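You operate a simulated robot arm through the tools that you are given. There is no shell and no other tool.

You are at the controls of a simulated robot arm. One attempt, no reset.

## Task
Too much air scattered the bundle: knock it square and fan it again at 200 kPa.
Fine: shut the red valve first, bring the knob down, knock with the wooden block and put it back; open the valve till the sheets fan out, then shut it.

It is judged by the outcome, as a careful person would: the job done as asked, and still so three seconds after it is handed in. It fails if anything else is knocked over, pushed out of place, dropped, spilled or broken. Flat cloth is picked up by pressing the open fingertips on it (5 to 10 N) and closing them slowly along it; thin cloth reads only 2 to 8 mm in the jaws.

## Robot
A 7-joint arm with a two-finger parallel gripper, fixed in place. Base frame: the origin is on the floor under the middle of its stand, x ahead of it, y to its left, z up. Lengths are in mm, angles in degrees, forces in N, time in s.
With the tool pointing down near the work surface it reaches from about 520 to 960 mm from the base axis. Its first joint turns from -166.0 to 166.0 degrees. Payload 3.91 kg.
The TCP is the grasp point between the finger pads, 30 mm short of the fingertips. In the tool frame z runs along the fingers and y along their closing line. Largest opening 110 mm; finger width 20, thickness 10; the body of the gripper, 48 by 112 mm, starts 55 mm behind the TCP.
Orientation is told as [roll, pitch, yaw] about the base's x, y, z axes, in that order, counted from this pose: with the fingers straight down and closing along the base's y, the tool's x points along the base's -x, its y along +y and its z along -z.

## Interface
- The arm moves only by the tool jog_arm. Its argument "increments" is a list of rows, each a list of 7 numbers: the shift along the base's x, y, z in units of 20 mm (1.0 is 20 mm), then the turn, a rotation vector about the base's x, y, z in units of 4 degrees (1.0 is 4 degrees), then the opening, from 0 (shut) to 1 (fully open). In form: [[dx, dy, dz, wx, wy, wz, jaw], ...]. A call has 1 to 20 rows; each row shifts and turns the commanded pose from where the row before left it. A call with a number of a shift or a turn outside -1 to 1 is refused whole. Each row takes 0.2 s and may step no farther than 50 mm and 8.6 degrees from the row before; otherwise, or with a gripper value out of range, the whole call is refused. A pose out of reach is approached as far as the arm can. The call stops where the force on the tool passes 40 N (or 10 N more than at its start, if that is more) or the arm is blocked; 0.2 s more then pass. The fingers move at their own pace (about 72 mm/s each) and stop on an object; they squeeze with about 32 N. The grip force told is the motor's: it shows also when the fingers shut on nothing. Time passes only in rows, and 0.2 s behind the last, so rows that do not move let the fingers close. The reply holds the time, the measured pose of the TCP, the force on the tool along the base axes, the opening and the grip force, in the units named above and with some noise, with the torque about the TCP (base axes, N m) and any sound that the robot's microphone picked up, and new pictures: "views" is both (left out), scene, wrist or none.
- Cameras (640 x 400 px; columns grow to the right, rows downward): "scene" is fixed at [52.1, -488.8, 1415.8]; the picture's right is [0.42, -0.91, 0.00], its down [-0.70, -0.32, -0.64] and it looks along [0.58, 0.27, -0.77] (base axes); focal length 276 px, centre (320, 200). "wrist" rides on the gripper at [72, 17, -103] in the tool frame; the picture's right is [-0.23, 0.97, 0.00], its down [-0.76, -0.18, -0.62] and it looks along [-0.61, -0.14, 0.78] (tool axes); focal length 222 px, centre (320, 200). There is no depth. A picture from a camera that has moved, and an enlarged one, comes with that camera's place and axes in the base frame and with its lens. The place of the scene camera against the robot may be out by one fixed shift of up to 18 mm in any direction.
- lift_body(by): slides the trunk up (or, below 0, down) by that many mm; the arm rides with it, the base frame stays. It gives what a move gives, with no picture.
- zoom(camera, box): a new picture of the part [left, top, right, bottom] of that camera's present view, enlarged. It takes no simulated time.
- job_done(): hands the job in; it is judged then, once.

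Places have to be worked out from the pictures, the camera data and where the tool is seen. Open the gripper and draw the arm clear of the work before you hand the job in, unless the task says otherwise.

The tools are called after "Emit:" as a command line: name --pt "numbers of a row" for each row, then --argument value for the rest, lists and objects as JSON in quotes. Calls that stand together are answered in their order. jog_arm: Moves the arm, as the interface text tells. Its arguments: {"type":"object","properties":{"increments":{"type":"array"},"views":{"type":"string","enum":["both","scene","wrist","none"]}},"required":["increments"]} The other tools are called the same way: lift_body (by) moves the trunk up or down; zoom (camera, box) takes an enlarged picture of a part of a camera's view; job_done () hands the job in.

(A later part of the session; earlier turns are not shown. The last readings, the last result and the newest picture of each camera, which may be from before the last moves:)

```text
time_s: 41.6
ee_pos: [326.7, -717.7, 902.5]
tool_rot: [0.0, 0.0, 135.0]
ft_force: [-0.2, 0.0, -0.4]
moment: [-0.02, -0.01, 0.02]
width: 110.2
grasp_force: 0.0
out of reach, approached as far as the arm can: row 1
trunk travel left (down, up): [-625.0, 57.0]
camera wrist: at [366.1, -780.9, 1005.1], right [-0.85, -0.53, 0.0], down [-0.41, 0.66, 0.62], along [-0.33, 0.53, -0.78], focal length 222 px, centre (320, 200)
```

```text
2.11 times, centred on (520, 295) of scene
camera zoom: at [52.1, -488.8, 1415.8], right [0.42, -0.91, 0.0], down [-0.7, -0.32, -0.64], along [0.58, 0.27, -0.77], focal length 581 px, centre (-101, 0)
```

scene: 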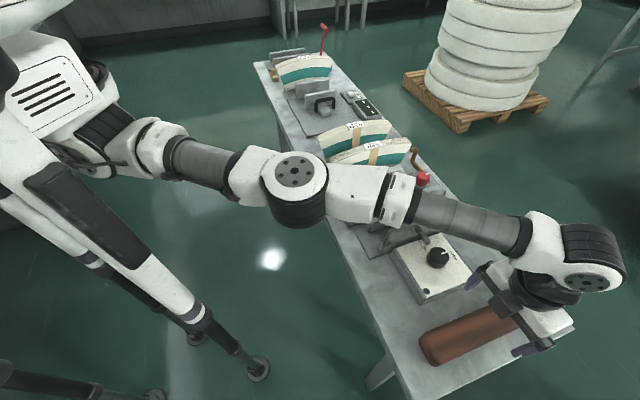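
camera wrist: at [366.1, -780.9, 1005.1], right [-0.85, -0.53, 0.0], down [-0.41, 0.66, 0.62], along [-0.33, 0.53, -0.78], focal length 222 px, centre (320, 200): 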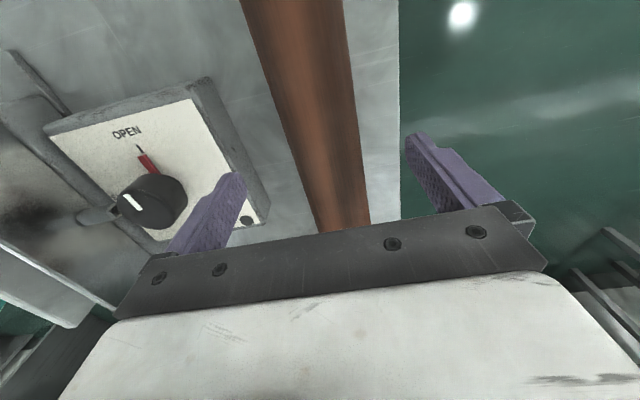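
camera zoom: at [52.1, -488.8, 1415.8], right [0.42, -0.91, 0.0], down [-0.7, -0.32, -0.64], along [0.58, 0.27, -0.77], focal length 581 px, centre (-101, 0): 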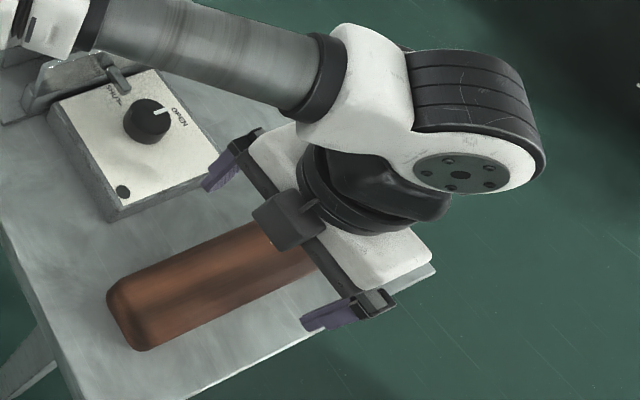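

The TCP is at u ≈ −276, v ≈ 738; the block's centre line is 4 mm further on. I correct that and come down to z ≈ 850 with open jaws, watching the force.

Emit:
jog_arm --pt "-0.2 -0.07 -0.6 0 0 0 1" --pt "0 0 -0.7 0 0 0 1" --pt "0 0 -0.7 0 0 0 1" --pt "0 0 -0.6 0 0 0 1" --views "both"

Emit:
zoom --camera "scene" --box '[400, 200, 640, 390]'

```text
time_s: 42.6
ee_pos: [321.4, -716.0, 850.0]
tool_rot: [0.0, 0.1, 134.8]
ft_force: [-0.9, -0.8, 0.0]
moment: [0.03, -0.02, 0.0]
width: 109.8
grasp_force: 0.0
out of reach, approached as far as the arm can: row 1
trunk travel left (down, up): [-625.0, 57.0]
camera wrist: at [361.0, -779.6, 953.2], right [-0.85, -0.53, 0.0], down [-0.41, 0.66, 0.62], along [-0.33, 0.53, -0.78], focal length 222 px, centre (320, 200)
```

scene: 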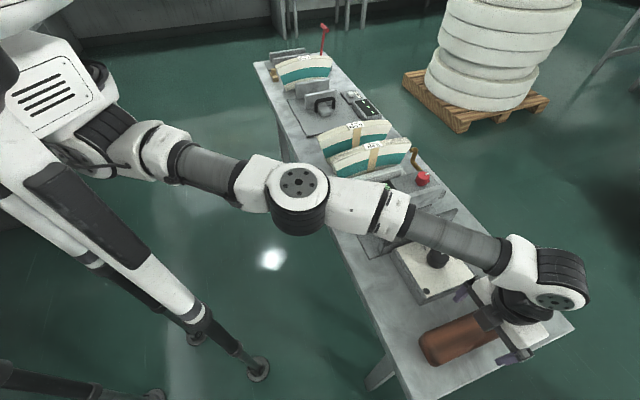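
wrist: 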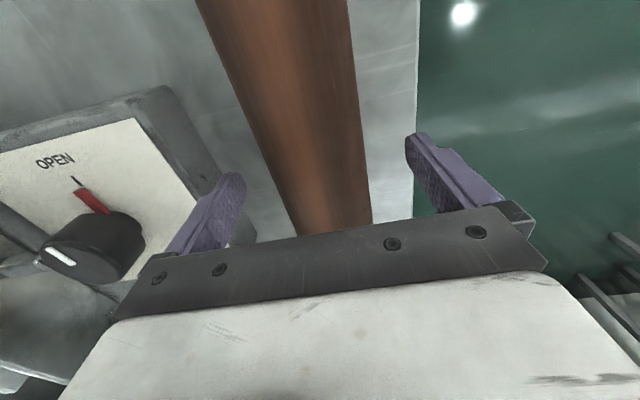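

```text
2.11 times, centred on (520, 295) of scene
camera zoom: at [52.1, -488.8, 1415.8], right [0.42, -0.91, 0.0], down [-0.7, -0.32, -0.64], along [0.58, 0.27, -0.77], focal length 581 px, centre (-101, 0)
```

zoom: 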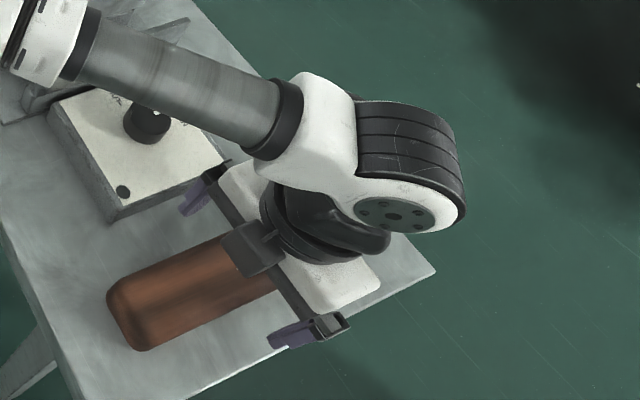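

The fingers straddle the block with clearance to the white box, and the block's shoulders look to be at z ≈ 835–845. I narrow the jaws slightly and go down to z ≈ 837, keeping the fingertips off the bench.

Emit:
jog_arm --pt "0 0 0 0 0 0 0.88" --pt "0 0 -0.35 0 0 0 0.85" --pt "0 0 -0.3 0 0 0 0.85" --views "wrist"

Emit:
zoom --camera "wrist" --box '[160, 60, 480, 260]'

```text
time_s: 43.4
ee_pos: [321.9, -716.1, 837.1]
tool_rot: [0.0, 0.0, 135.0]
ft_force: [0.3, 0.5, 0.7]
moment: [0.01, 0.01, 0.0]
width: 93.4
grasp_force: 0.1
trunk travel left (down, up): [-625.0, 57.0]
camera wrist: at [361.9, -778.2, 940.2], right [-0.85, -0.53, 0.0], down [-0.41, 0.66, 0.62], along [-0.33, 0.53, -0.78], focal length 222 px, centre (320, 200)
```

wrist: 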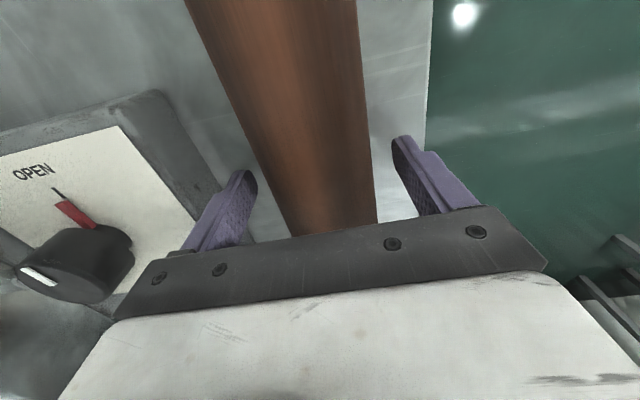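

```text
2.00 times, centred on (320, 160) of wrist
camera zoom: at [361.9, -778.2, 940.2], right [-0.85, -0.53, 0.0], down [-0.41, 0.66, 0.62], along [-0.33, 0.53, -0.78], focal length 444 px, centre (320, 280)
```

zoom: 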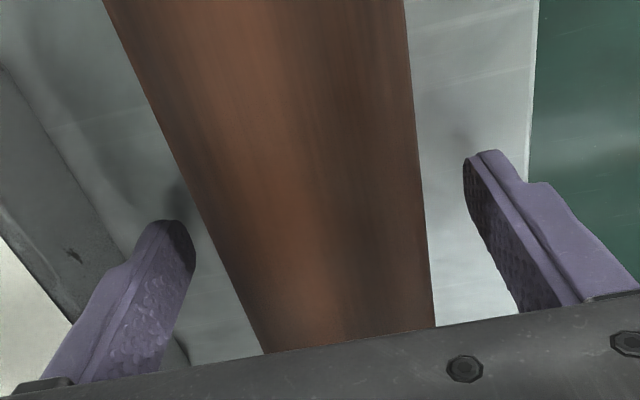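

The block is centred within 2 mm between the pads. I close the jaws on it.

Emit:
jog_arm --pt "0 0 0 0 0 0 0.6" --pt "0 0 0 0 0 0 0.5" --pt "0 0 0 0 0 0 0.3" --pt "0 0 0 0 0 0 0" --pt "0 0 0 0 0 0 0" --views "wrist"

```text
time_s: 44.6
ee_pos: [321.6, -716.4, 836.2]
tool_rot: [0.0, 0.0, 135.0]
ft_force: [-2.5, -0.3, 0.3]
moment: [-0.22, 0.02, -0.13]
width: 55.9
grasp_force: 31.8
trunk travel left (down, up): [-625.0, 57.0]
camera wrist: at [361.7, -778.3, 940.3], right [-0.85, -0.53, 0.0], down [-0.41, 0.66, 0.62], along [-0.33, 0.53, -0.78], focal length 222 px, centre (320, 200)
```

wrist: 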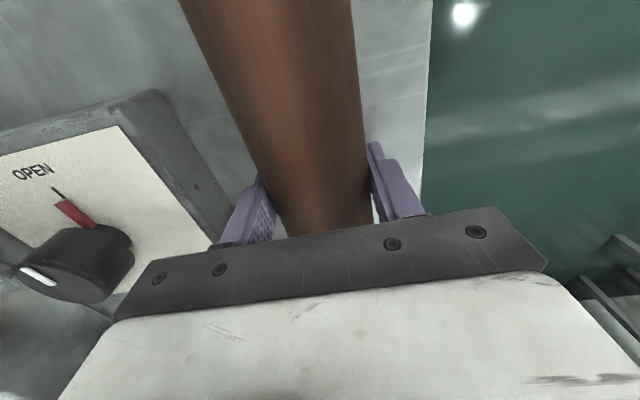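

Gripped at 55.9 mm width. Pick pose to return to: (321.6, -716.3, 837), yaw 135°. I lift a little and read the weight.

Emit:
jog_arm --pt "0 0 0.5 0 0 0 0" --pt "0 0 0.5 0 0 0 0" --pt "0 0 0.5 0 0 0 0" --pt "0 0 0 0 0 0 0" --views "both"

Emit:
zoom --camera "scene" --box '[400, 200, 640, 390]'

```text
time_s: 45.6
ee_pos: [323.5, -716.2, 867.3]
tool_rot: [0.1, 0.1, 134.9]
ft_force: [0.4, 0.0, -5.8]
moment: [0.04, 0.08, -0.05]
width: 55.8
grasp_force: 32.5
trunk travel left (down, up): [-625.0, 57.0]
camera wrist: at [362.2, -779.6, 970.4], right [-0.85, -0.53, 0.0], down [-0.41, 0.66, 0.62], along [-0.33, 0.53, -0.78], focal length 222 px, centre (320, 200)
```

scene: 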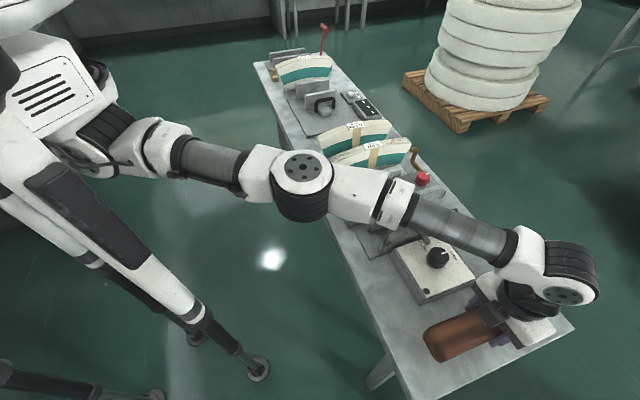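
wrist: 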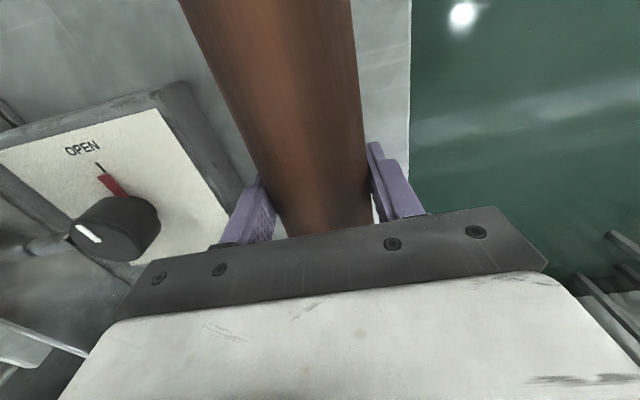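

```text
2.11 times, centred on (520, 295) of scene
camera zoom: at [52.1, -488.8, 1415.8], right [0.42, -0.91, 0.0], down [-0.7, -0.32, -0.64], along [0.58, 0.27, -0.77], focal length 581 px, centre (-101, 0)
```

zoom: 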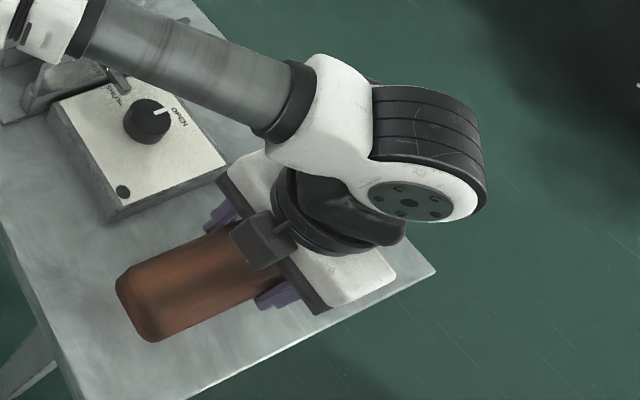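

The block is held firmly and balanced (5.8 N). I raise it well clear and carry it along the bench direction towards the space above bundle No 8.

Emit:
jog_arm --pt "0 0 0.8 0 0 0 0" --pt "0 0 0.8 0 0 0 0" --pt "0.1 0.1 0.8 0 0 0 0" --pt "0.3 0.3 0.8 0 0 0 0" --pt "0.4 0.4 0.8 0 0 0 0" --pt "0.4 0.4 0.8 0 0 0 0" --pt "0.5 0.5 0.8 0 0 0 0" --pt "0.5 0.5 0.8 0 0 0 0" --pt "0.6 0.6 0.8 0 0 0 0" --pt "0.7 0.7 0.8 0 0 0 0" --views "scene"

```text
time_s: 47.8
ee_pos: [391.6, -646.0, 1028.2]
tool_rot: [0.1, 0.1, 135.0]
ft_force: [-0.7, 0.6, -5.4]
moment: [0.08, 0.05, -0.02]
width: 55.8
grasp_force: 32.2
trunk travel left (down, up): [-625.0, 57.0]
```

scene: 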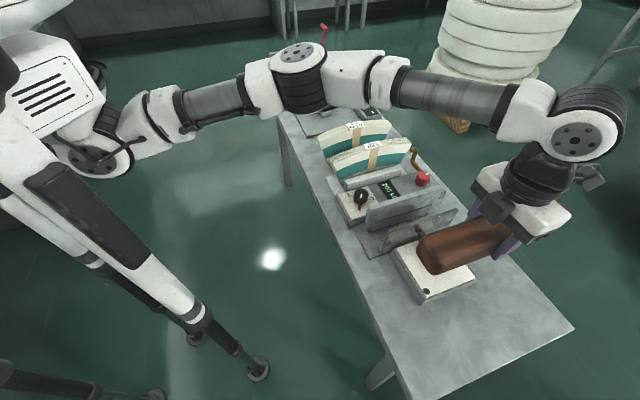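

The block is clear of everything. I carry it on to above bundle No 8, still at z ≈ 1030.

Emit:
jog_arm --pt "0.7 0.7 0.2 0 0 0 0" --pt "0.8 0.8 0.2 0 0 0 0" --pt "0.8 0.8 0.2 0 0 0 0" --pt "0.8 0.8 0 0 0 0 0" --pt "0.8 0.8 0 0 0 0 0" --pt "0.8 0.8 0 0 0 0 0" --pt "0.8 0.8 0 0 0 0 0" --pt "0.8 0.8 0 0 0 0 0" --pt "0.8 0.8 0 0 0 0 0" --pt "0.8 0.8 0 0 0 0 0" --pt "0.8 0.8 0 0 0 0 0" --pt "0.8 0.8 0 0 0 0 0" --pt "0.8 0.9 0 0 0 0 0" --pt "0.8 0.9 0 0 0 0 0" --pt "0.8 0.9 0 0 0 0 0" --pt "0.7 0.8 0 0 0 0 0" --views "both"

Emit:
zoom --camera "scene" --box '[300, 90, 480, 210]'

Emit:
zoom --camera "wrist" --box '[120, 0, 520, 240]'

```text
time_s: 51.2
ee_pos: [645.4, -386.1, 1039.3]
tool_rot: [0.0, 0.1, 135.0]
ft_force: [-0.6, 0.5, -5.5]
moment: [0.06, 0.08, 0.0]
width: 55.7
grasp_force: 32.0
trunk travel left (down, up): [-625.0, 57.0]
camera wrist: at [684.5, -448.6, 1141.7], right [-0.85, -0.53, 0.0], down [-0.41, 0.66, 0.62], along [-0.33, 0.53, -0.78], focal length 222 px, centre (320, 200)
```

scene: 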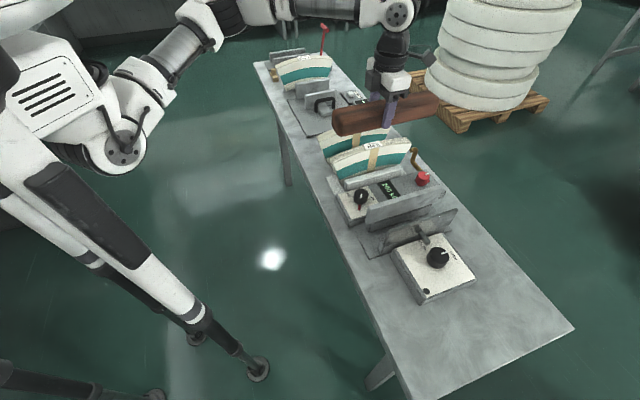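
wrist: 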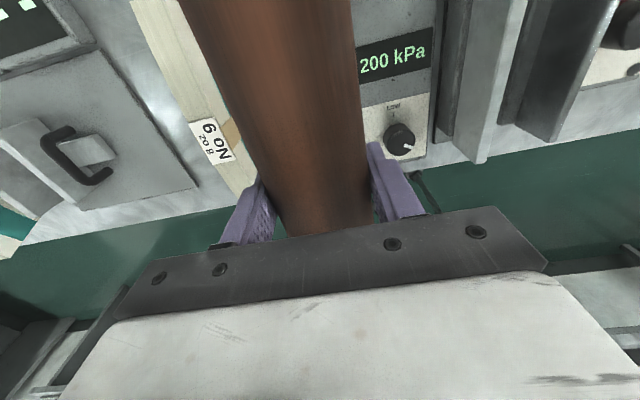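

```text
3.33 times, centred on (390, 150) of scene
camera zoom: at [52.1, -488.8, 1415.8], right [0.42, -0.91, 0.0], down [-0.7, -0.32, -0.64], along [0.58, 0.27, -0.77], focal length 920 px, centre (87, 367)
```

zoom: 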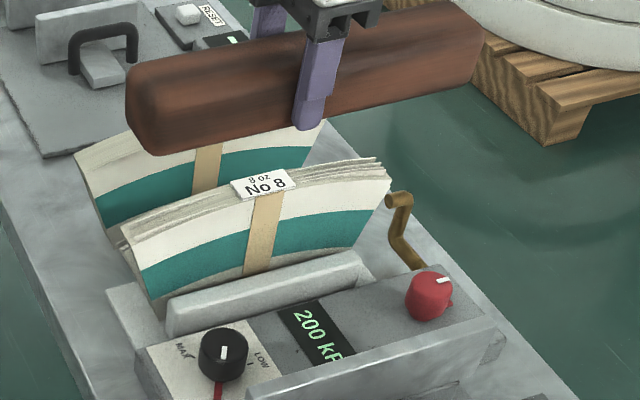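

```text
1.60 times, centred on (320, 120) of wrist
camera zoom: at [684.5, -448.6, 1141.7], right [-0.85, -0.53, 0.0], down [-0.41, 0.66, 0.62], along [-0.33, 0.53, -0.78], focal length 355 px, centre (320, 328)
```

zoom: 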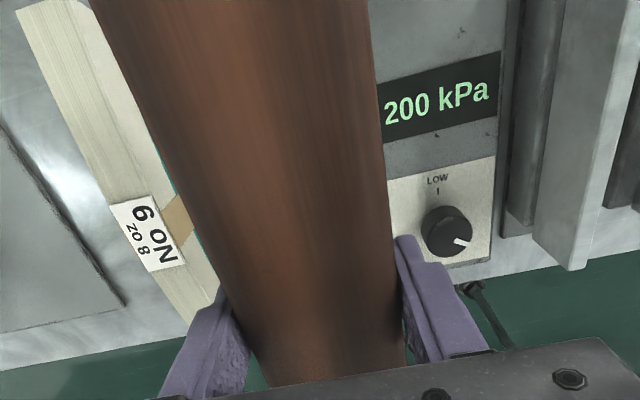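

The block is centred over No 8's label (label at about (647, -385, 931)). I lower it to just above the top edge, then close in by small steps.

Emit:
jog_arm --pt "0.05 0.05 -0.8 0 0 0 0" --pt "0 0 -0.8 0 0 0 0" --pt "0 0 -0.6 0 0 0 0" --pt "0 0 -0.3 0 0 0 0" --views "scene"

Emit:
zoom --camera "scene" --box '[300, 90, 480, 210]'

```text
time_s: 52.2
ee_pos: [645.7, -385.5, 990.5]
tool_rot: [0.1, 0.0, 134.9]
ft_force: [-0.1, 1.1, -6.1]
moment: [0.1, 0.05, 0.0]
width: 56.0
grasp_force: 31.7
trunk travel left (down, up): [-625.0, 57.0]
```

scene: 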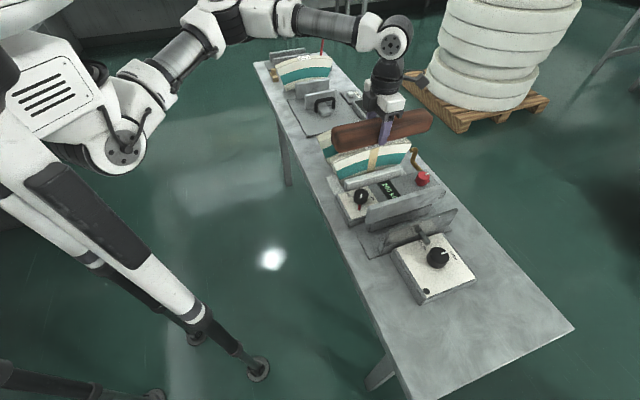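

```text
3.33 times, centred on (390, 150) of scene
camera zoom: at [52.1, -488.8, 1415.8], right [0.42, -0.91, 0.0], down [-0.7, -0.32, -0.64], along [0.58, 0.27, -0.77], focal length 920 px, centre (87, 367)
```

zoom: 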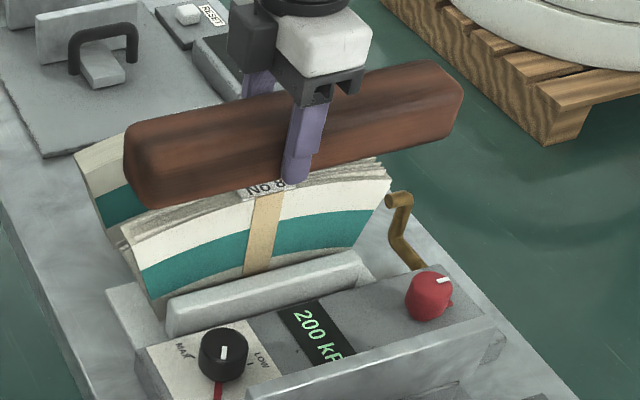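

The block is close above the sheets. I step down 3 mm at a time, watching the vertical force.

Emit:
jog_arm --pt "0 0 -0.15 0 0 0 0" --pt "0 0 -0.15 0 0 0 0" --pt "0 0 -0.15 0 0 0 0" --views "none"

Emit:
jog_arm --pt "0 0 -0.1 0 0 0 0" --pt "0 0 -0.1 0 0 0 0" --views "scene"

Emit:
zoom --camera "scene" --box '[300, 90, 480, 210]'

```text
time_s: 53.0
ee_pos: [646.3, -387.2, 981.4]
tool_rot: [-0.1, 0.0, 135.0]
ft_force: [0.5, 0.1, -4.6]
moment: [0.05, 0.06, 0.01]
width: 55.6
grasp_force: 32.1
trunk travel left (down, up): [-625.0, 57.0]
```

```text
time_s: 53.6
ee_pos: [645.2, -384.9, 975.9]
tool_rot: [0.0, 0.0, 135.0]
ft_force: [0.8, 0.0, -5.3]
moment: [0.09, 0.08, -0.01]
width: 56.0
grasp_force: 32.2
trunk travel left (down, up): [-625.0, 57.0]
```

scene: 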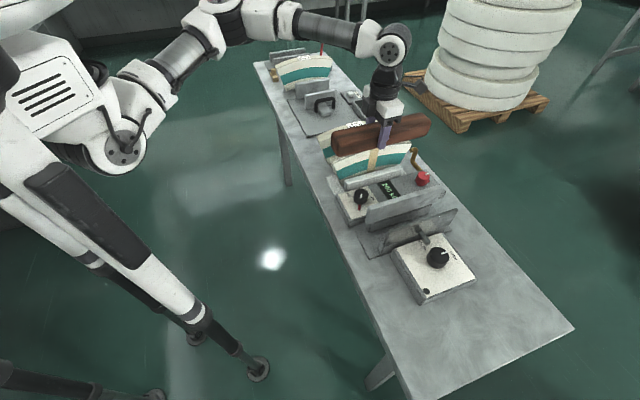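

```text
3.33 times, centred on (390, 150) of scene
camera zoom: at [52.1, -488.8, 1415.8], right [0.42, -0.91, 0.0], down [-0.7, -0.32, -0.64], along [0.58, 0.27, -0.77], focal length 920 px, centre (87, 367)
```

zoom: 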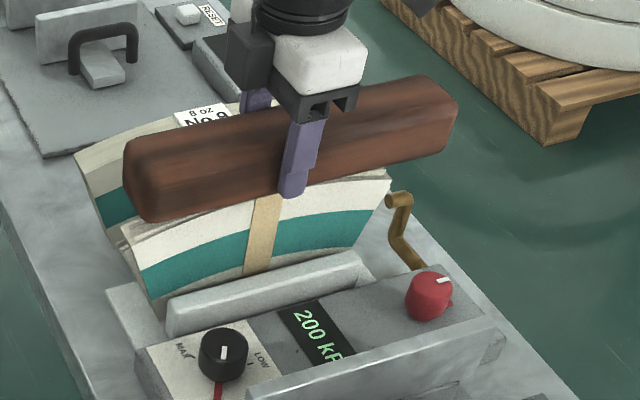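

No contact yet at z 976. I continue down in 1.6 mm steps.

Emit:
jog_arm --pt "0 0 -0.08 0 0 0 0" --pt "0 0 -0.08 0 0 0 0" --pt "0 0 -0.08 0 0 0 0" --views "none"

```text
time_s: 54.4
ee_pos: [645.7, -386.6, 972.6]
tool_rot: [0.0, 0.1, 135.0]
ft_force: [0.9, 0.1, -5.9]
moment: [0.02, 0.03, -0.02]
width: 56.0
grasp_force: 31.9
trunk travel left (down, up): [-625.0, 57.0]
```

Emit:
jog_arm --pt "0 0 -0.08 0 0 0 0" --pt "0 0 -0.08 0 0 0 0" --pt "0 0 -0.08 0 0 0 0" --views "none"

```text
time_s: 55.2
ee_pos: [645.8, -386.3, 966.3]
tool_rot: [0.0, 0.0, 135.0]
ft_force: [0.2, -0.7, -5.9]
moment: [0.07, 0.07, -0.01]
width: 55.9
grasp_force: 32.0
trunk travel left (down, up): [-625.0, 57.0]
```

Still free at z ≈ 967. I continue in small steps with a picture.

Emit:
jog_arm --pt "0 0 -0.08 0 0 0 0" --pt "0 0 -0.08 0 0 0 0" --pt "0 0 -0.08 0 0 0 0" --views "both"

Emit:
zoom --camera "scene" --box '[310, 100, 430, 180]'

```text
time_s: 56.0
ee_pos: [644.7, -385.5, 963.9]
tool_rot: [0.1, 0.1, 135.0]
ft_force: [1.2, 1.5, 4.2]
moment: [0.12, 0.0, -0.05]
width: 55.9
grasp_force: 32.4
trunk travel left (down, up): [-625.0, 57.0]
camera wrist: at [684.7, -448.3, 1066.1], right [-0.85, -0.53, 0.0], down [-0.41, 0.66, 0.62], along [-0.33, 0.53, -0.78], focal length 222 px, centre (320, 200)
```

scene: 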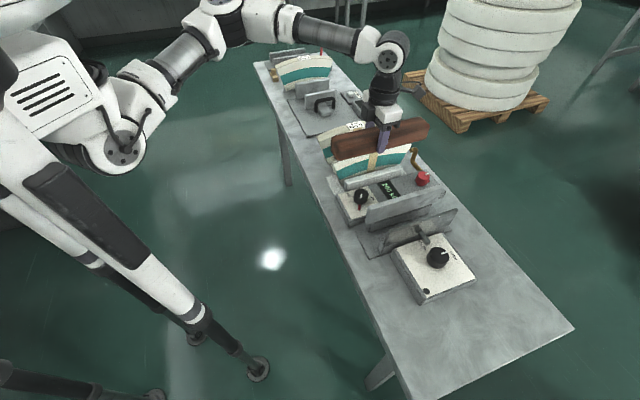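
wrist: 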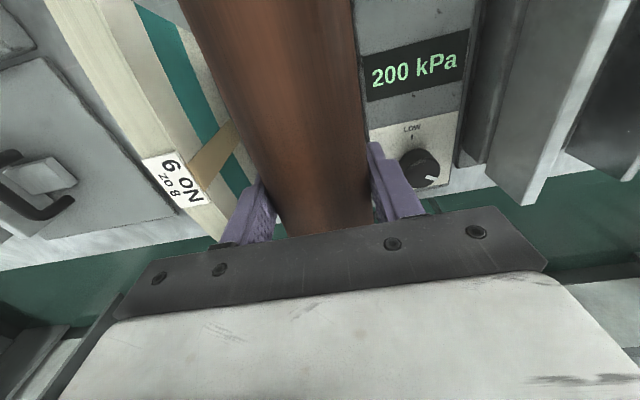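

```text
5.00 times, centred on (370, 140) of scene
camera zoom: at [52.1, -488.8, 1415.8], right [0.42, -0.91, 0.0], down [-0.7, -0.32, -0.64], along [0.58, 0.27, -0.77], focal length 1381 px, centre (70, 500)
```

zoom: 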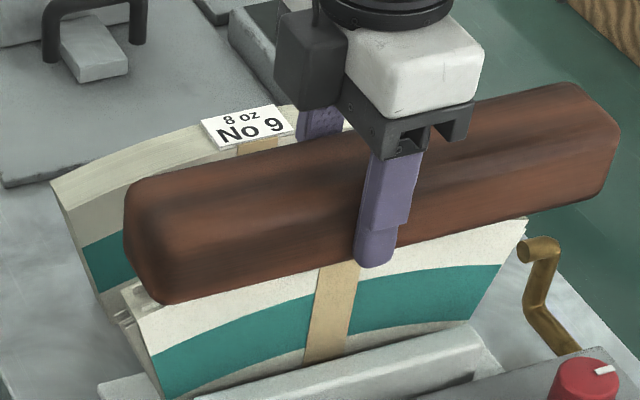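

Contact at z ≈ 963 (about 10 N on the top edge). I now knock: raise 15 mm, tap down, twice, then lift to see the effect.

Emit:
jog_arm --pt "0 0 0.7 0 0 0 0" --pt "0 0 0 0 0 0 0" --pt "0 0 -0.75 0 0 0 0" --pt "0 0 0.75 0 0 0 0" --pt "0 0 0 0 0 0 0" --pt "0 0 -0.75 0 0 0 0" --views "none"

Emit:
jog_arm --pt "0 0 0.8 0 0 0 0" --pt "0 0 0.8 0 0 0 0" --pt "0 0 0.8 0 0 0 0" --views "scene"

Emit:
zoom --camera "scene" --box '[310, 110, 430, 190]'

```text
time_s: 57.4
ee_pos: [645.0, -386.0, 963.3]
tool_rot: [0.0, 0.3, 135.0]
ft_force: [1.8, 1.8, 10.6]
moment: [0.22, -0.13, -0.03]
width: 55.9
grasp_force: 32.1
trunk travel left (down, up): [-625.0, 57.0]
```

```text
time_s: 58.2
ee_pos: [645.8, -385.9, 1008.7]
tool_rot: [0.1, -0.1, 135.0]
ft_force: [-0.7, -0.1, -5.3]
moment: [0.08, 0.04, 0.0]
width: 55.7
grasp_force: 31.6
trunk travel left (down, up): [-625.0, 57.0]
```

scene: 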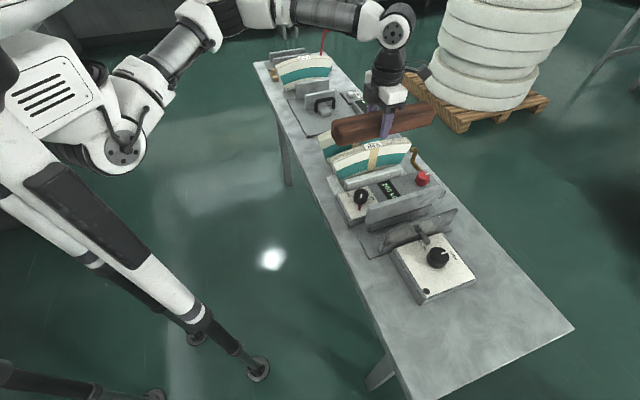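

```text
5.00 times, centred on (370, 150) of scene
camera zoom: at [52.1, -488.8, 1415.8], right [0.42, -0.91, 0.0], down [-0.7, -0.32, -0.64], along [0.58, 0.27, -0.77], focal length 1381 px, centre (70, 450)
```

zoom: 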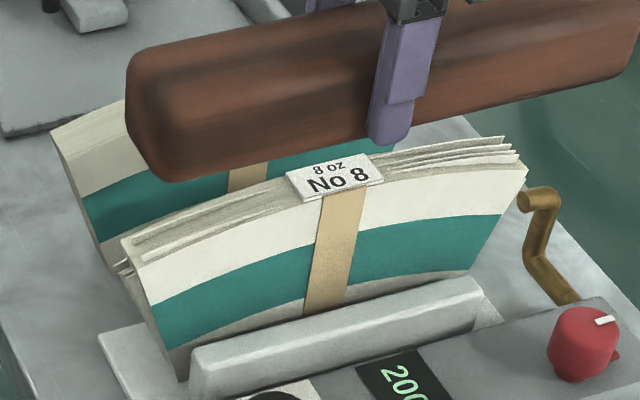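

The sheets at the right end look much as before; gentle taps on the top changed little. I zoom at high magnification on both ends to have a reference before knocking harder.

Emit:
zoom --camera "scene" --box '[380, 130, 430, 165]'

Emit:
zoom --camera "scene" --box '[320, 145, 370, 180]'

```text
11.43 times, centred on (405, 148) of scene
camera zoom: at [52.1, -488.8, 1415.8], right [0.42, -0.91, 0.0], down [-0.7, -0.32, -0.64], along [0.58, 0.27, -0.77], focal length 3156 px, centre (-651, 800)
```

zoom: 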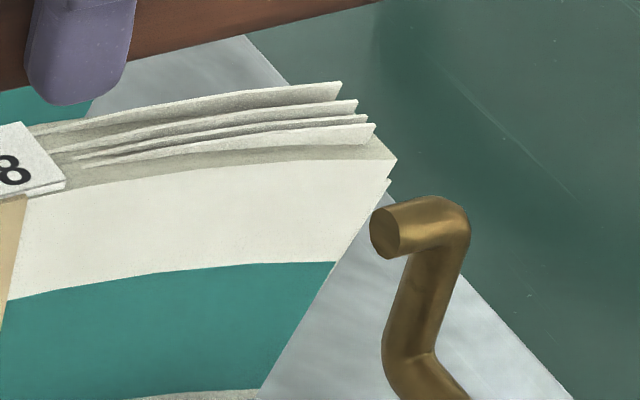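

```text
11.43 times, centred on (345, 162) of scene
camera zoom: at [52.1, -488.8, 1415.8], right [0.42, -0.91, 0.0], down [-0.7, -0.32, -0.64], along [0.58, 0.27, -0.77], focal length 3156 px, centre (34, 629)
```

zoom: 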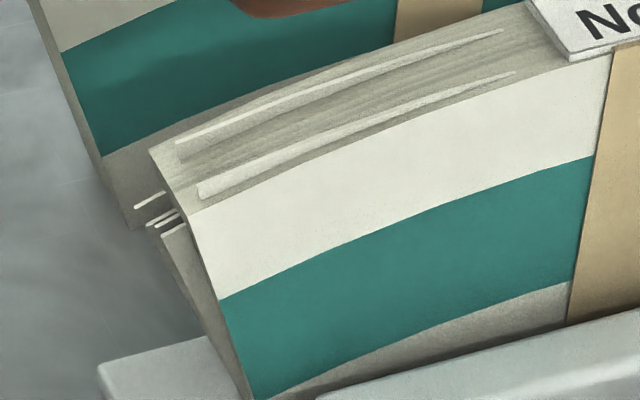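

No change from the light taps (sheet tips at the same pixels). I give the top a firmer, quicker knock — about 30 N — and look again.

Emit:
jog_arm --pt "0 0 -0.7 0 0 0 0" --pt "0 0 -0.7 0 0 0 0" --pt "0 0 -0.95 0 0 0 0" --pt "0 0 0.9 0 0 0 0" --pt "0 0 0 0 0 0 0" --views "scene"

Emit:
zoom --camera "scene" --box '[380, 130, 430, 165]'

Emit:
zoom --camera "scene" --box '[320, 145, 370, 180]'

```text
time_s: 59.4
ee_pos: [645.2, -384.8, 979.5]
tool_rot: [0.0, 0.0, 135.0]
ft_force: [-0.3, 0.3, -5.5]
moment: [0.05, 0.07, -0.01]
width: 56.2
grasp_force: 32.3
trunk travel left (down, up): [-625.0, 57.0]
```

scene: 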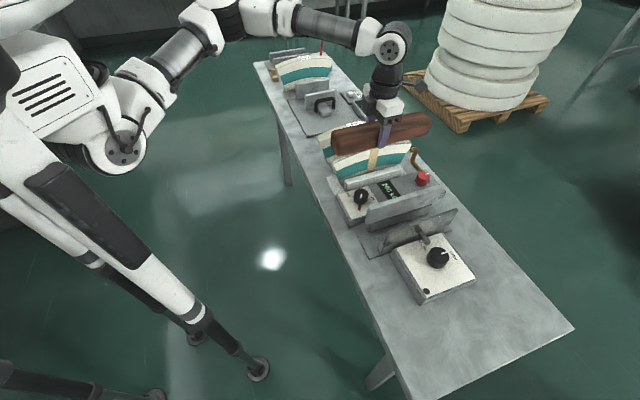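

```text
11.43 times, centred on (405, 148) of scene
camera zoom: at [52.1, -488.8, 1415.8], right [0.42, -0.91, 0.0], down [-0.7, -0.32, -0.64], along [0.58, 0.27, -0.77], focal length 3156 px, centre (-651, 800)
```

zoom: 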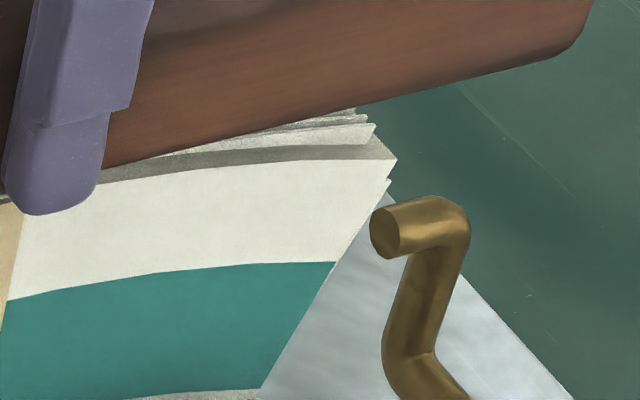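

```text
11.43 times, centred on (345, 162) of scene
camera zoom: at [52.1, -488.8, 1415.8], right [0.42, -0.91, 0.0], down [-0.7, -0.32, -0.64], along [0.58, 0.27, -0.77], focal length 3156 px, centre (34, 629)
```

zoom: 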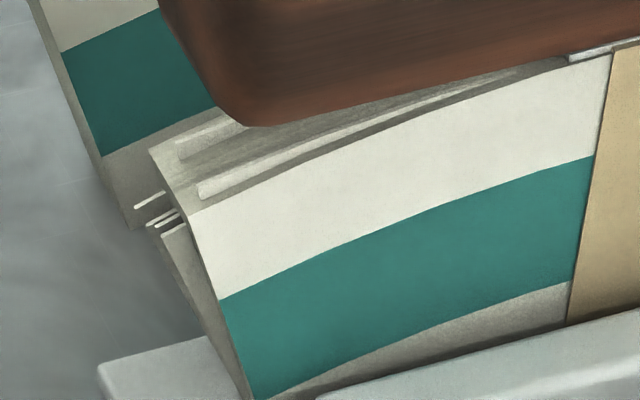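

Still no change: a flat block only meets the crown, while the risen sheet ends lie lower at each end of the arc. I lift a little and tilt the block 12° so its far half can tap the raised sheets at the right-hand end.

Emit:
jog_arm --pt "0 0 0.8 0 0 0 0" --pt "0 0 0.2 0.707 0.707 0 0" --pt "0 0 0 0.707 0.707 0 0" --pt "0 0 0 0.707 0.707 0 0" --pt "0 0 0 0 0 0 0" --views "scene"

Emit:
zoom --camera "scene" --box '[310, 90, 470, 190]'

```text
time_s: 60.6
ee_pos: [644.9, -385.4, 998.7]
tool_rot: [0.0, -12.2, 134.9]
ft_force: [0.0, -0.1, -5.8]
moment: [0.05, 0.07, -0.02]
width: 56.0
grasp_force: 32.2
trunk travel left (down, up): [-625.0, 57.0]
```

scene: 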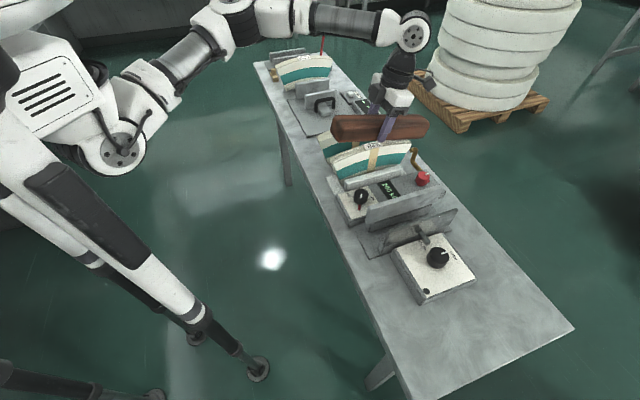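

```text
4.00 times, centred on (390, 140) of scene
camera zoom: at [52.1, -488.8, 1415.8], right [0.42, -0.91, 0.0], down [-0.7, -0.32, -0.64], along [0.58, 0.27, -0.77], focal length 1105 px, centre (40, 440)
```

zoom: 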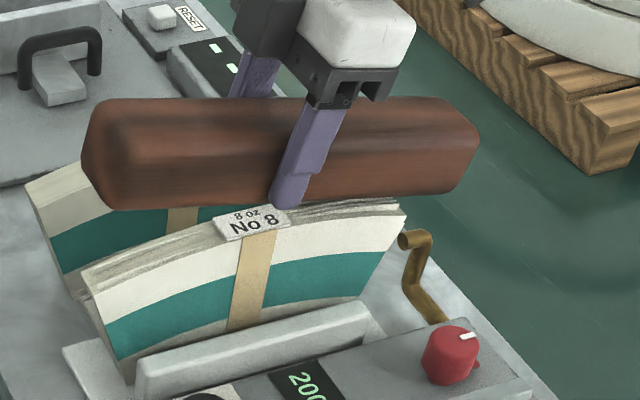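

The right half of the block is now lower, above the raised sheet ends and clear of the brass crank. I lower it in small steps.

Emit:
jog_arm --pt "0 0 -0.4 0 0 0 0" --pt "0 0 -0.3 0 0 0 0" --pt "0 0 -0.15 0 0 0 0" --pt "0 0 -0.1 0 0 0 0" --views "none"

Emit:
jog_arm --pt "0 0 -0.1 0 0 0 0" --pt "0 0 -0.1 0 0 0 0" --views "scene"

Emit:
zoom --camera "scene" --box '[370, 110, 450, 170]'

```text
time_s: 61.6
ee_pos: [645.9, -385.1, 981.2]
tool_rot: [0.0, -12.0, 134.9]
ft_force: [0.9, -0.4, -5.6]
moment: [0.02, 0.03, -0.04]
width: 55.7
grasp_force: 32.4
trunk travel left (down, up): [-625.0, 57.0]
```

```text
time_s: 62.2
ee_pos: [644.3, -385.3, 975.8]
tool_rot: [0.1, -12.0, 135.0]
ft_force: [0.2, 0.7, -5.0]
moment: [0.04, 0.08, -0.01]
width: 55.8
grasp_force: 31.8
trunk travel left (down, up): [-625.0, 57.0]
```

scene: 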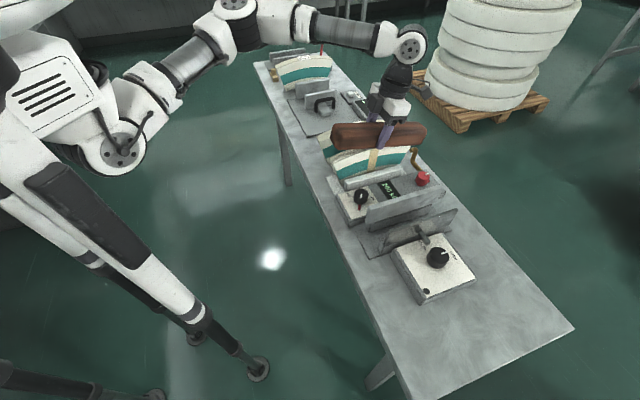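

```text
6.67 times, centred on (410, 140) of scene
camera zoom: at [52.1, -488.8, 1415.8], right [0.42, -0.91, 0.0], down [-0.7, -0.32, -0.64], along [0.58, 0.27, -0.77], focal length 1841 px, centre (-280, 600)
```

zoom: 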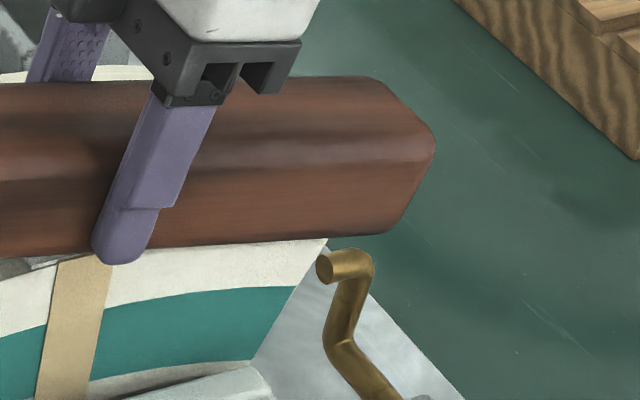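

No contact yet at z 976. I continue in 2 mm steps, keeping well above the crank's height.

Emit:
jog_arm --pt "0 0 -0.08 0 0 0 0" --pt "0 0 -0.08 0 0 0 0" --pt "0 0 -0.08 0 0 0 0" --views "none"

Emit:
jog_arm --pt "0 0 -0.08 0 0 0 0" --pt "0 0 -0.08 0 0 0 0" --views "scene"

Emit:
zoom --camera "scene" --box '[330, 110, 450, 185]'

```text
time_s: 63.0
ee_pos: [645.1, -385.7, 973.7]
tool_rot: [-0.1, -11.9, 135.0]
ft_force: [-0.3, 0.4, 1.0]
moment: [-0.33, -0.45, 0.02]
width: 56.0
grasp_force: 32.0
trunk travel left (down, up): [-625.0, 57.0]
```

```text
time_s: 63.6
ee_pos: [644.3, -385.0, 970.8]
tool_rot: [0.0, -11.9, 134.9]
ft_force: [-1.9, 2.3, 10.0]
moment: [-0.57, -0.77, 0.06]
width: 56.0
grasp_force: 31.9
trunk travel left (down, up): [-625.0, 57.0]
```

scene: 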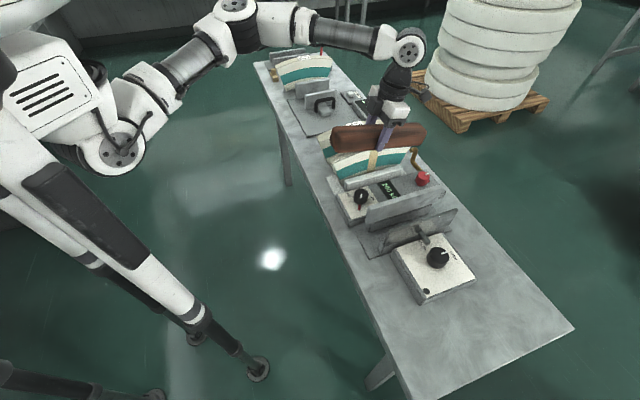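

```text
5.33 times, centred on (390, 148) of scene
camera zoom: at [52.1, -488.8, 1415.8], right [0.42, -0.91, 0.0], down [-0.7, -0.32, -0.64], along [0.58, 0.27, -0.77], focal length 1473 px, centre (-53, 480)
```

zoom: 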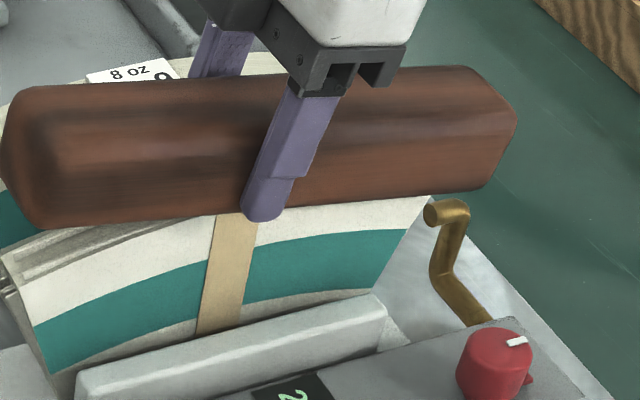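

Contact at the right shoulder (~16 N). I knock twice here, then lift and look at the sheets.

Emit:
jog_arm --pt "0 0 0.8 0 0 0 0" --pt "0 0 0 0 0 0 0" --pt "0 0 -0.85 0 0 0 0" --pt "0 0 0.8 0 0 0 0" --pt "0 0 0 0 0 0 0" --pt "0 0 -0.85 0 0 0 0" --pt "0 0 0.9 0 0 0 0" --pt "0 0 0.9 0 0 0 0" --pt "0 0 0.6 0 0 0 0" --views "scene"

Emit:
zoom --camera "scene" --box '[380, 130, 430, 165]'

Emit:
zoom --camera "scene" --box '[320, 145, 370, 180]'

```text
time_s: 65.6
ee_pos: [644.6, -385.3, 1015.1]
tool_rot: [-0.1, -12.1, 135.1]
ft_force: [0.8, -0.2, -5.7]
moment: [0.1, 0.04, 0.0]
width: 55.7
grasp_force: 32.2
trunk travel left (down, up): [-625.0, 57.0]
```

scene: 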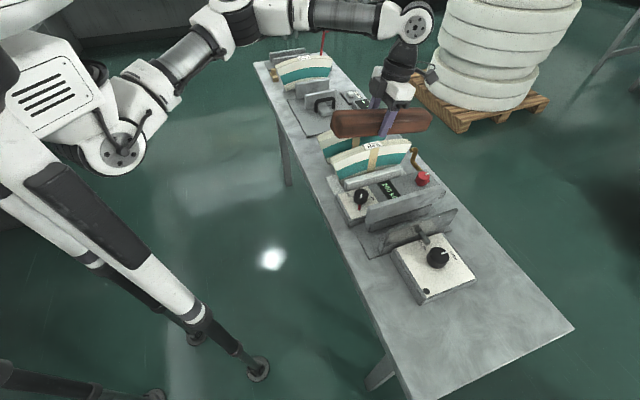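

```text
11.43 times, centred on (405, 148) of scene
camera zoom: at [52.1, -488.8, 1415.8], right [0.42, -0.91, 0.0], down [-0.7, -0.32, -0.64], along [0.58, 0.27, -0.77], focal length 3156 px, centre (-651, 800)
```

zoom: 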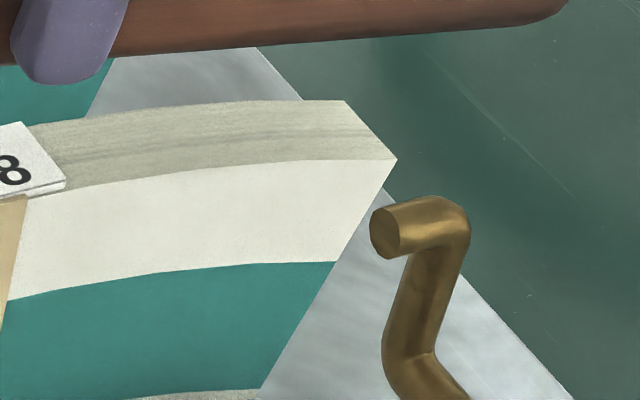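

```text
11.43 times, centred on (345, 162) of scene
camera zoom: at [52.1, -488.8, 1415.8], right [0.42, -0.91, 0.0], down [-0.7, -0.32, -0.64], along [0.58, 0.27, -0.77], focal length 3156 px, centre (34, 629)
```

zoom: 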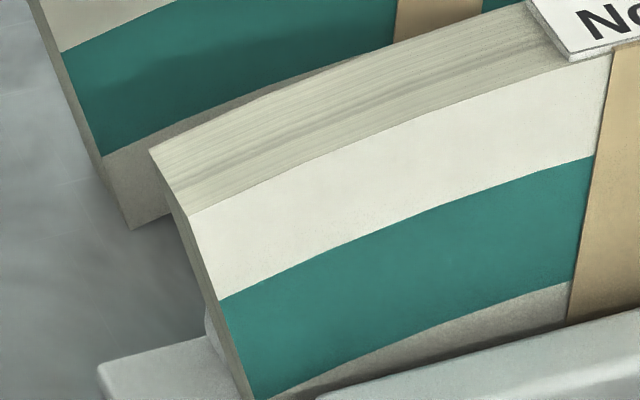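

Excellent — the bundle is now square at both ends. I lift, level the block again and check how it sits in the grip before carrying it back.

Emit:
jog_arm --pt "0 0 0.7 0 0 0 0" --pt "0 0 0.5 -0.707 -0.707 0 0" --pt "0 0 0.3 -0.707 -0.707 0 0" --pt "0 0 0 -0.707 -0.707 0 0" --pt "0 0 0 0 0 0 0" --views "both"

Emit:
zoom --camera "scene" --box '[300, 80, 480, 200]'

```text
time_s: 66.8
ee_pos: [646.4, -385.7, 1045.5]
tool_rot: [0.0, 0.0, 135.0]
ft_force: [-0.3, 0.6, -5.3]
moment: [0.05, 0.05, -0.02]
width: 55.9
grasp_force: 32.1
trunk travel left (down, up): [-625.0, 57.0]
camera wrist: at [685.2, -448.2, 1147.6], right [-0.85, -0.53, 0.0], down [-0.41, 0.66, 0.62], along [-0.33, 0.53, -0.78], focal length 222 px, centre (320, 200)
```

scene: 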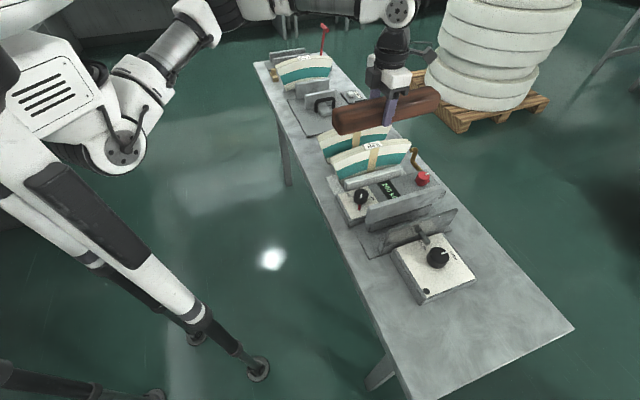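
wrist: 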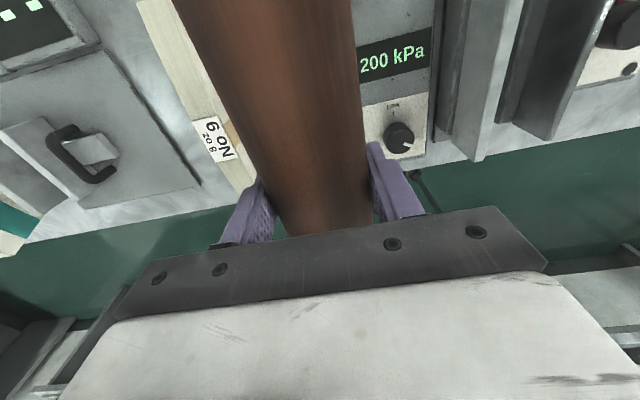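

```text
3.33 times, centred on (390, 140) of scene
camera zoom: at [52.1, -488.8, 1415.8], right [0.42, -0.91, 0.0], down [-0.7, -0.32, -0.64], along [0.58, 0.27, -0.77], focal length 920 px, centre (87, 400)
```

zoom: 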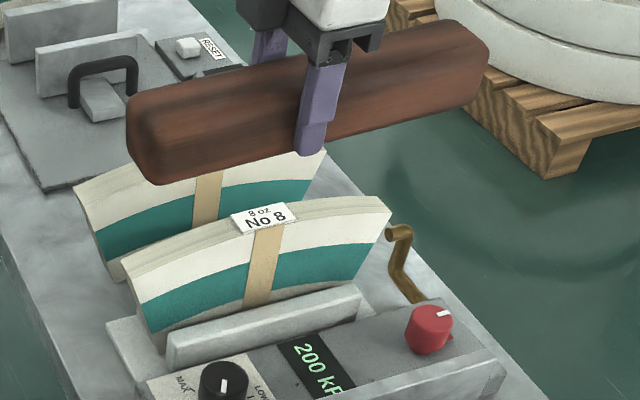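

The bundle is neat and the block is still level within a degree or two. I carry it back the same way at height.

Emit:
jog_arm --pt "-0.7 -0.7 0 0 0 0 0" --pt "-0.8 -0.8 0 0 0 0 0" --pt "-0.8 -0.8 0 0 0 0 0" --pt "-0.8 -0.8 0 0 0 0 0" --pt "-0.8 -0.8 0 0 0 0 0" --pt "-0.8 -0.8 0 0 0 0 0" --pt "-0.8 -0.8 0 0 0 0 0" --pt "-0.8 -0.8 0 0 0 0 0" --pt "-0.8 -0.8 0 0 0 0 0" --pt "-0.8 -0.8 0 0 0 0 0" --pt "-0.8 -0.8 0 0 0 0 0" --pt "-0.8 -0.9 0 0 0 0 0" --pt "-0.8 -0.9 0 0 0 0 0" --pt "-0.8 -0.9 -0.2 0 0 0 0" --pt "-0.8 -0.8 -0.3 0 0 0 0" --pt "-0.8 -0.8 -0.3 0 0 0 0" --views "scene"

```text
time_s: 70.2
ee_pos: [391.6, -646.6, 1029.3]
tool_rot: [0.0, 0.0, 135.0]
ft_force: [0.3, 0.0, -4.3]
moment: [0.07, 0.07, -0.02]
width: 55.8
grasp_force: 32.1
trunk travel left (down, up): [-625.0, 57.0]
```

scene: 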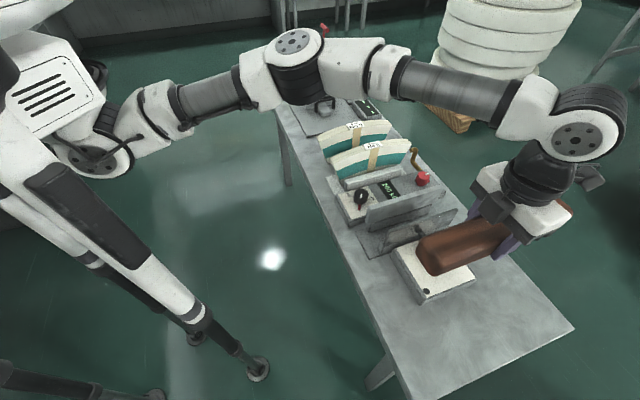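

I reverse the earlier lift path down to just above the block's original place.

Emit:
jog_arm --pt "-0.7 -0.7 -0.8 0 0 0 0" --pt "-0.6 -0.6 -0.8 0 0 0 0" --pt "-0.5 -0.5 -0.8 0 0 0 0" --pt "-0.5 -0.5 -0.8 0 0 0 0" --pt "-0.4 -0.4 -0.8 0 0 0 0" --pt "-0.4 -0.4 -0.8 0 0 0 0" --pt "-0.3 -0.3 -0.8 0 0 0 0" --pt "-0.1 -0.1 -0.8 0 0 0 0" --pt "0 0 -0.7 0 0 0 0" --pt "0 0 -0.6 0 0 0 0" --views "both"

Emit:
zoom --camera "scene" --box '[400, 200, 640, 390]'

```text
time_s: 72.4
ee_pos: [321.8, -715.5, 874.6]
tool_rot: [0.0, 0.0, 135.0]
ft_force: [0.7, 1.2, -5.3]
moment: [0.11, 0.04, 0.04]
width: 55.8
grasp_force: 31.9
trunk travel left (down, up): [-625.0, 57.0]
camera wrist: at [361.4, -778.5, 976.8], right [-0.85, -0.53, 0.0], down [-0.41, 0.66, 0.62], along [-0.33, 0.53, -0.78], focal length 222 px, centre (320, 200)
```

scene: 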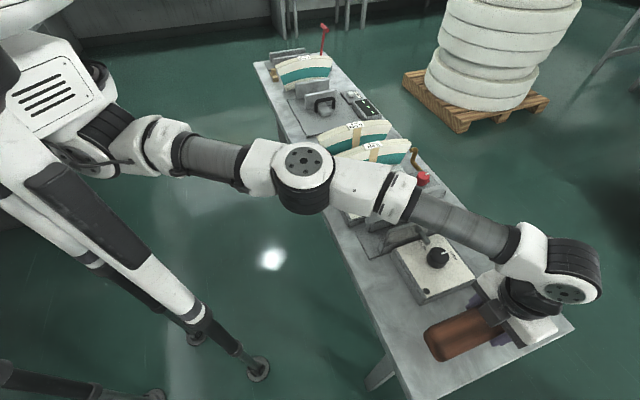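
wrist: 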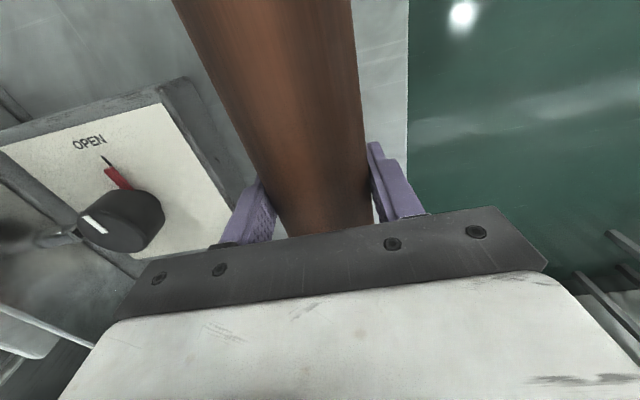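

```text
2.11 times, centred on (520, 295) of scene
camera zoom: at [52.1, -488.8, 1415.8], right [0.42, -0.91, 0.0], down [-0.7, -0.32, -0.64], along [0.58, 0.27, -0.77], focal length 581 px, centre (-101, 0)
```

zoom: 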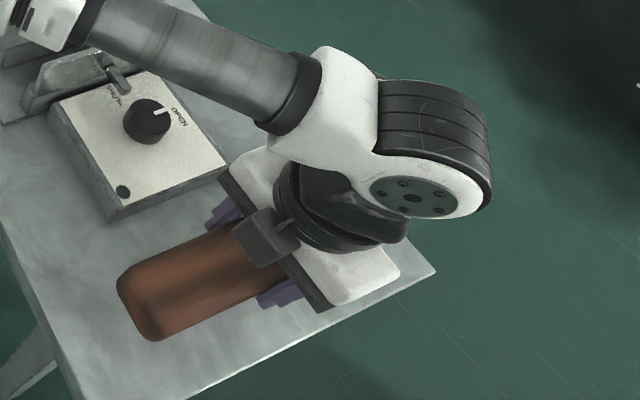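

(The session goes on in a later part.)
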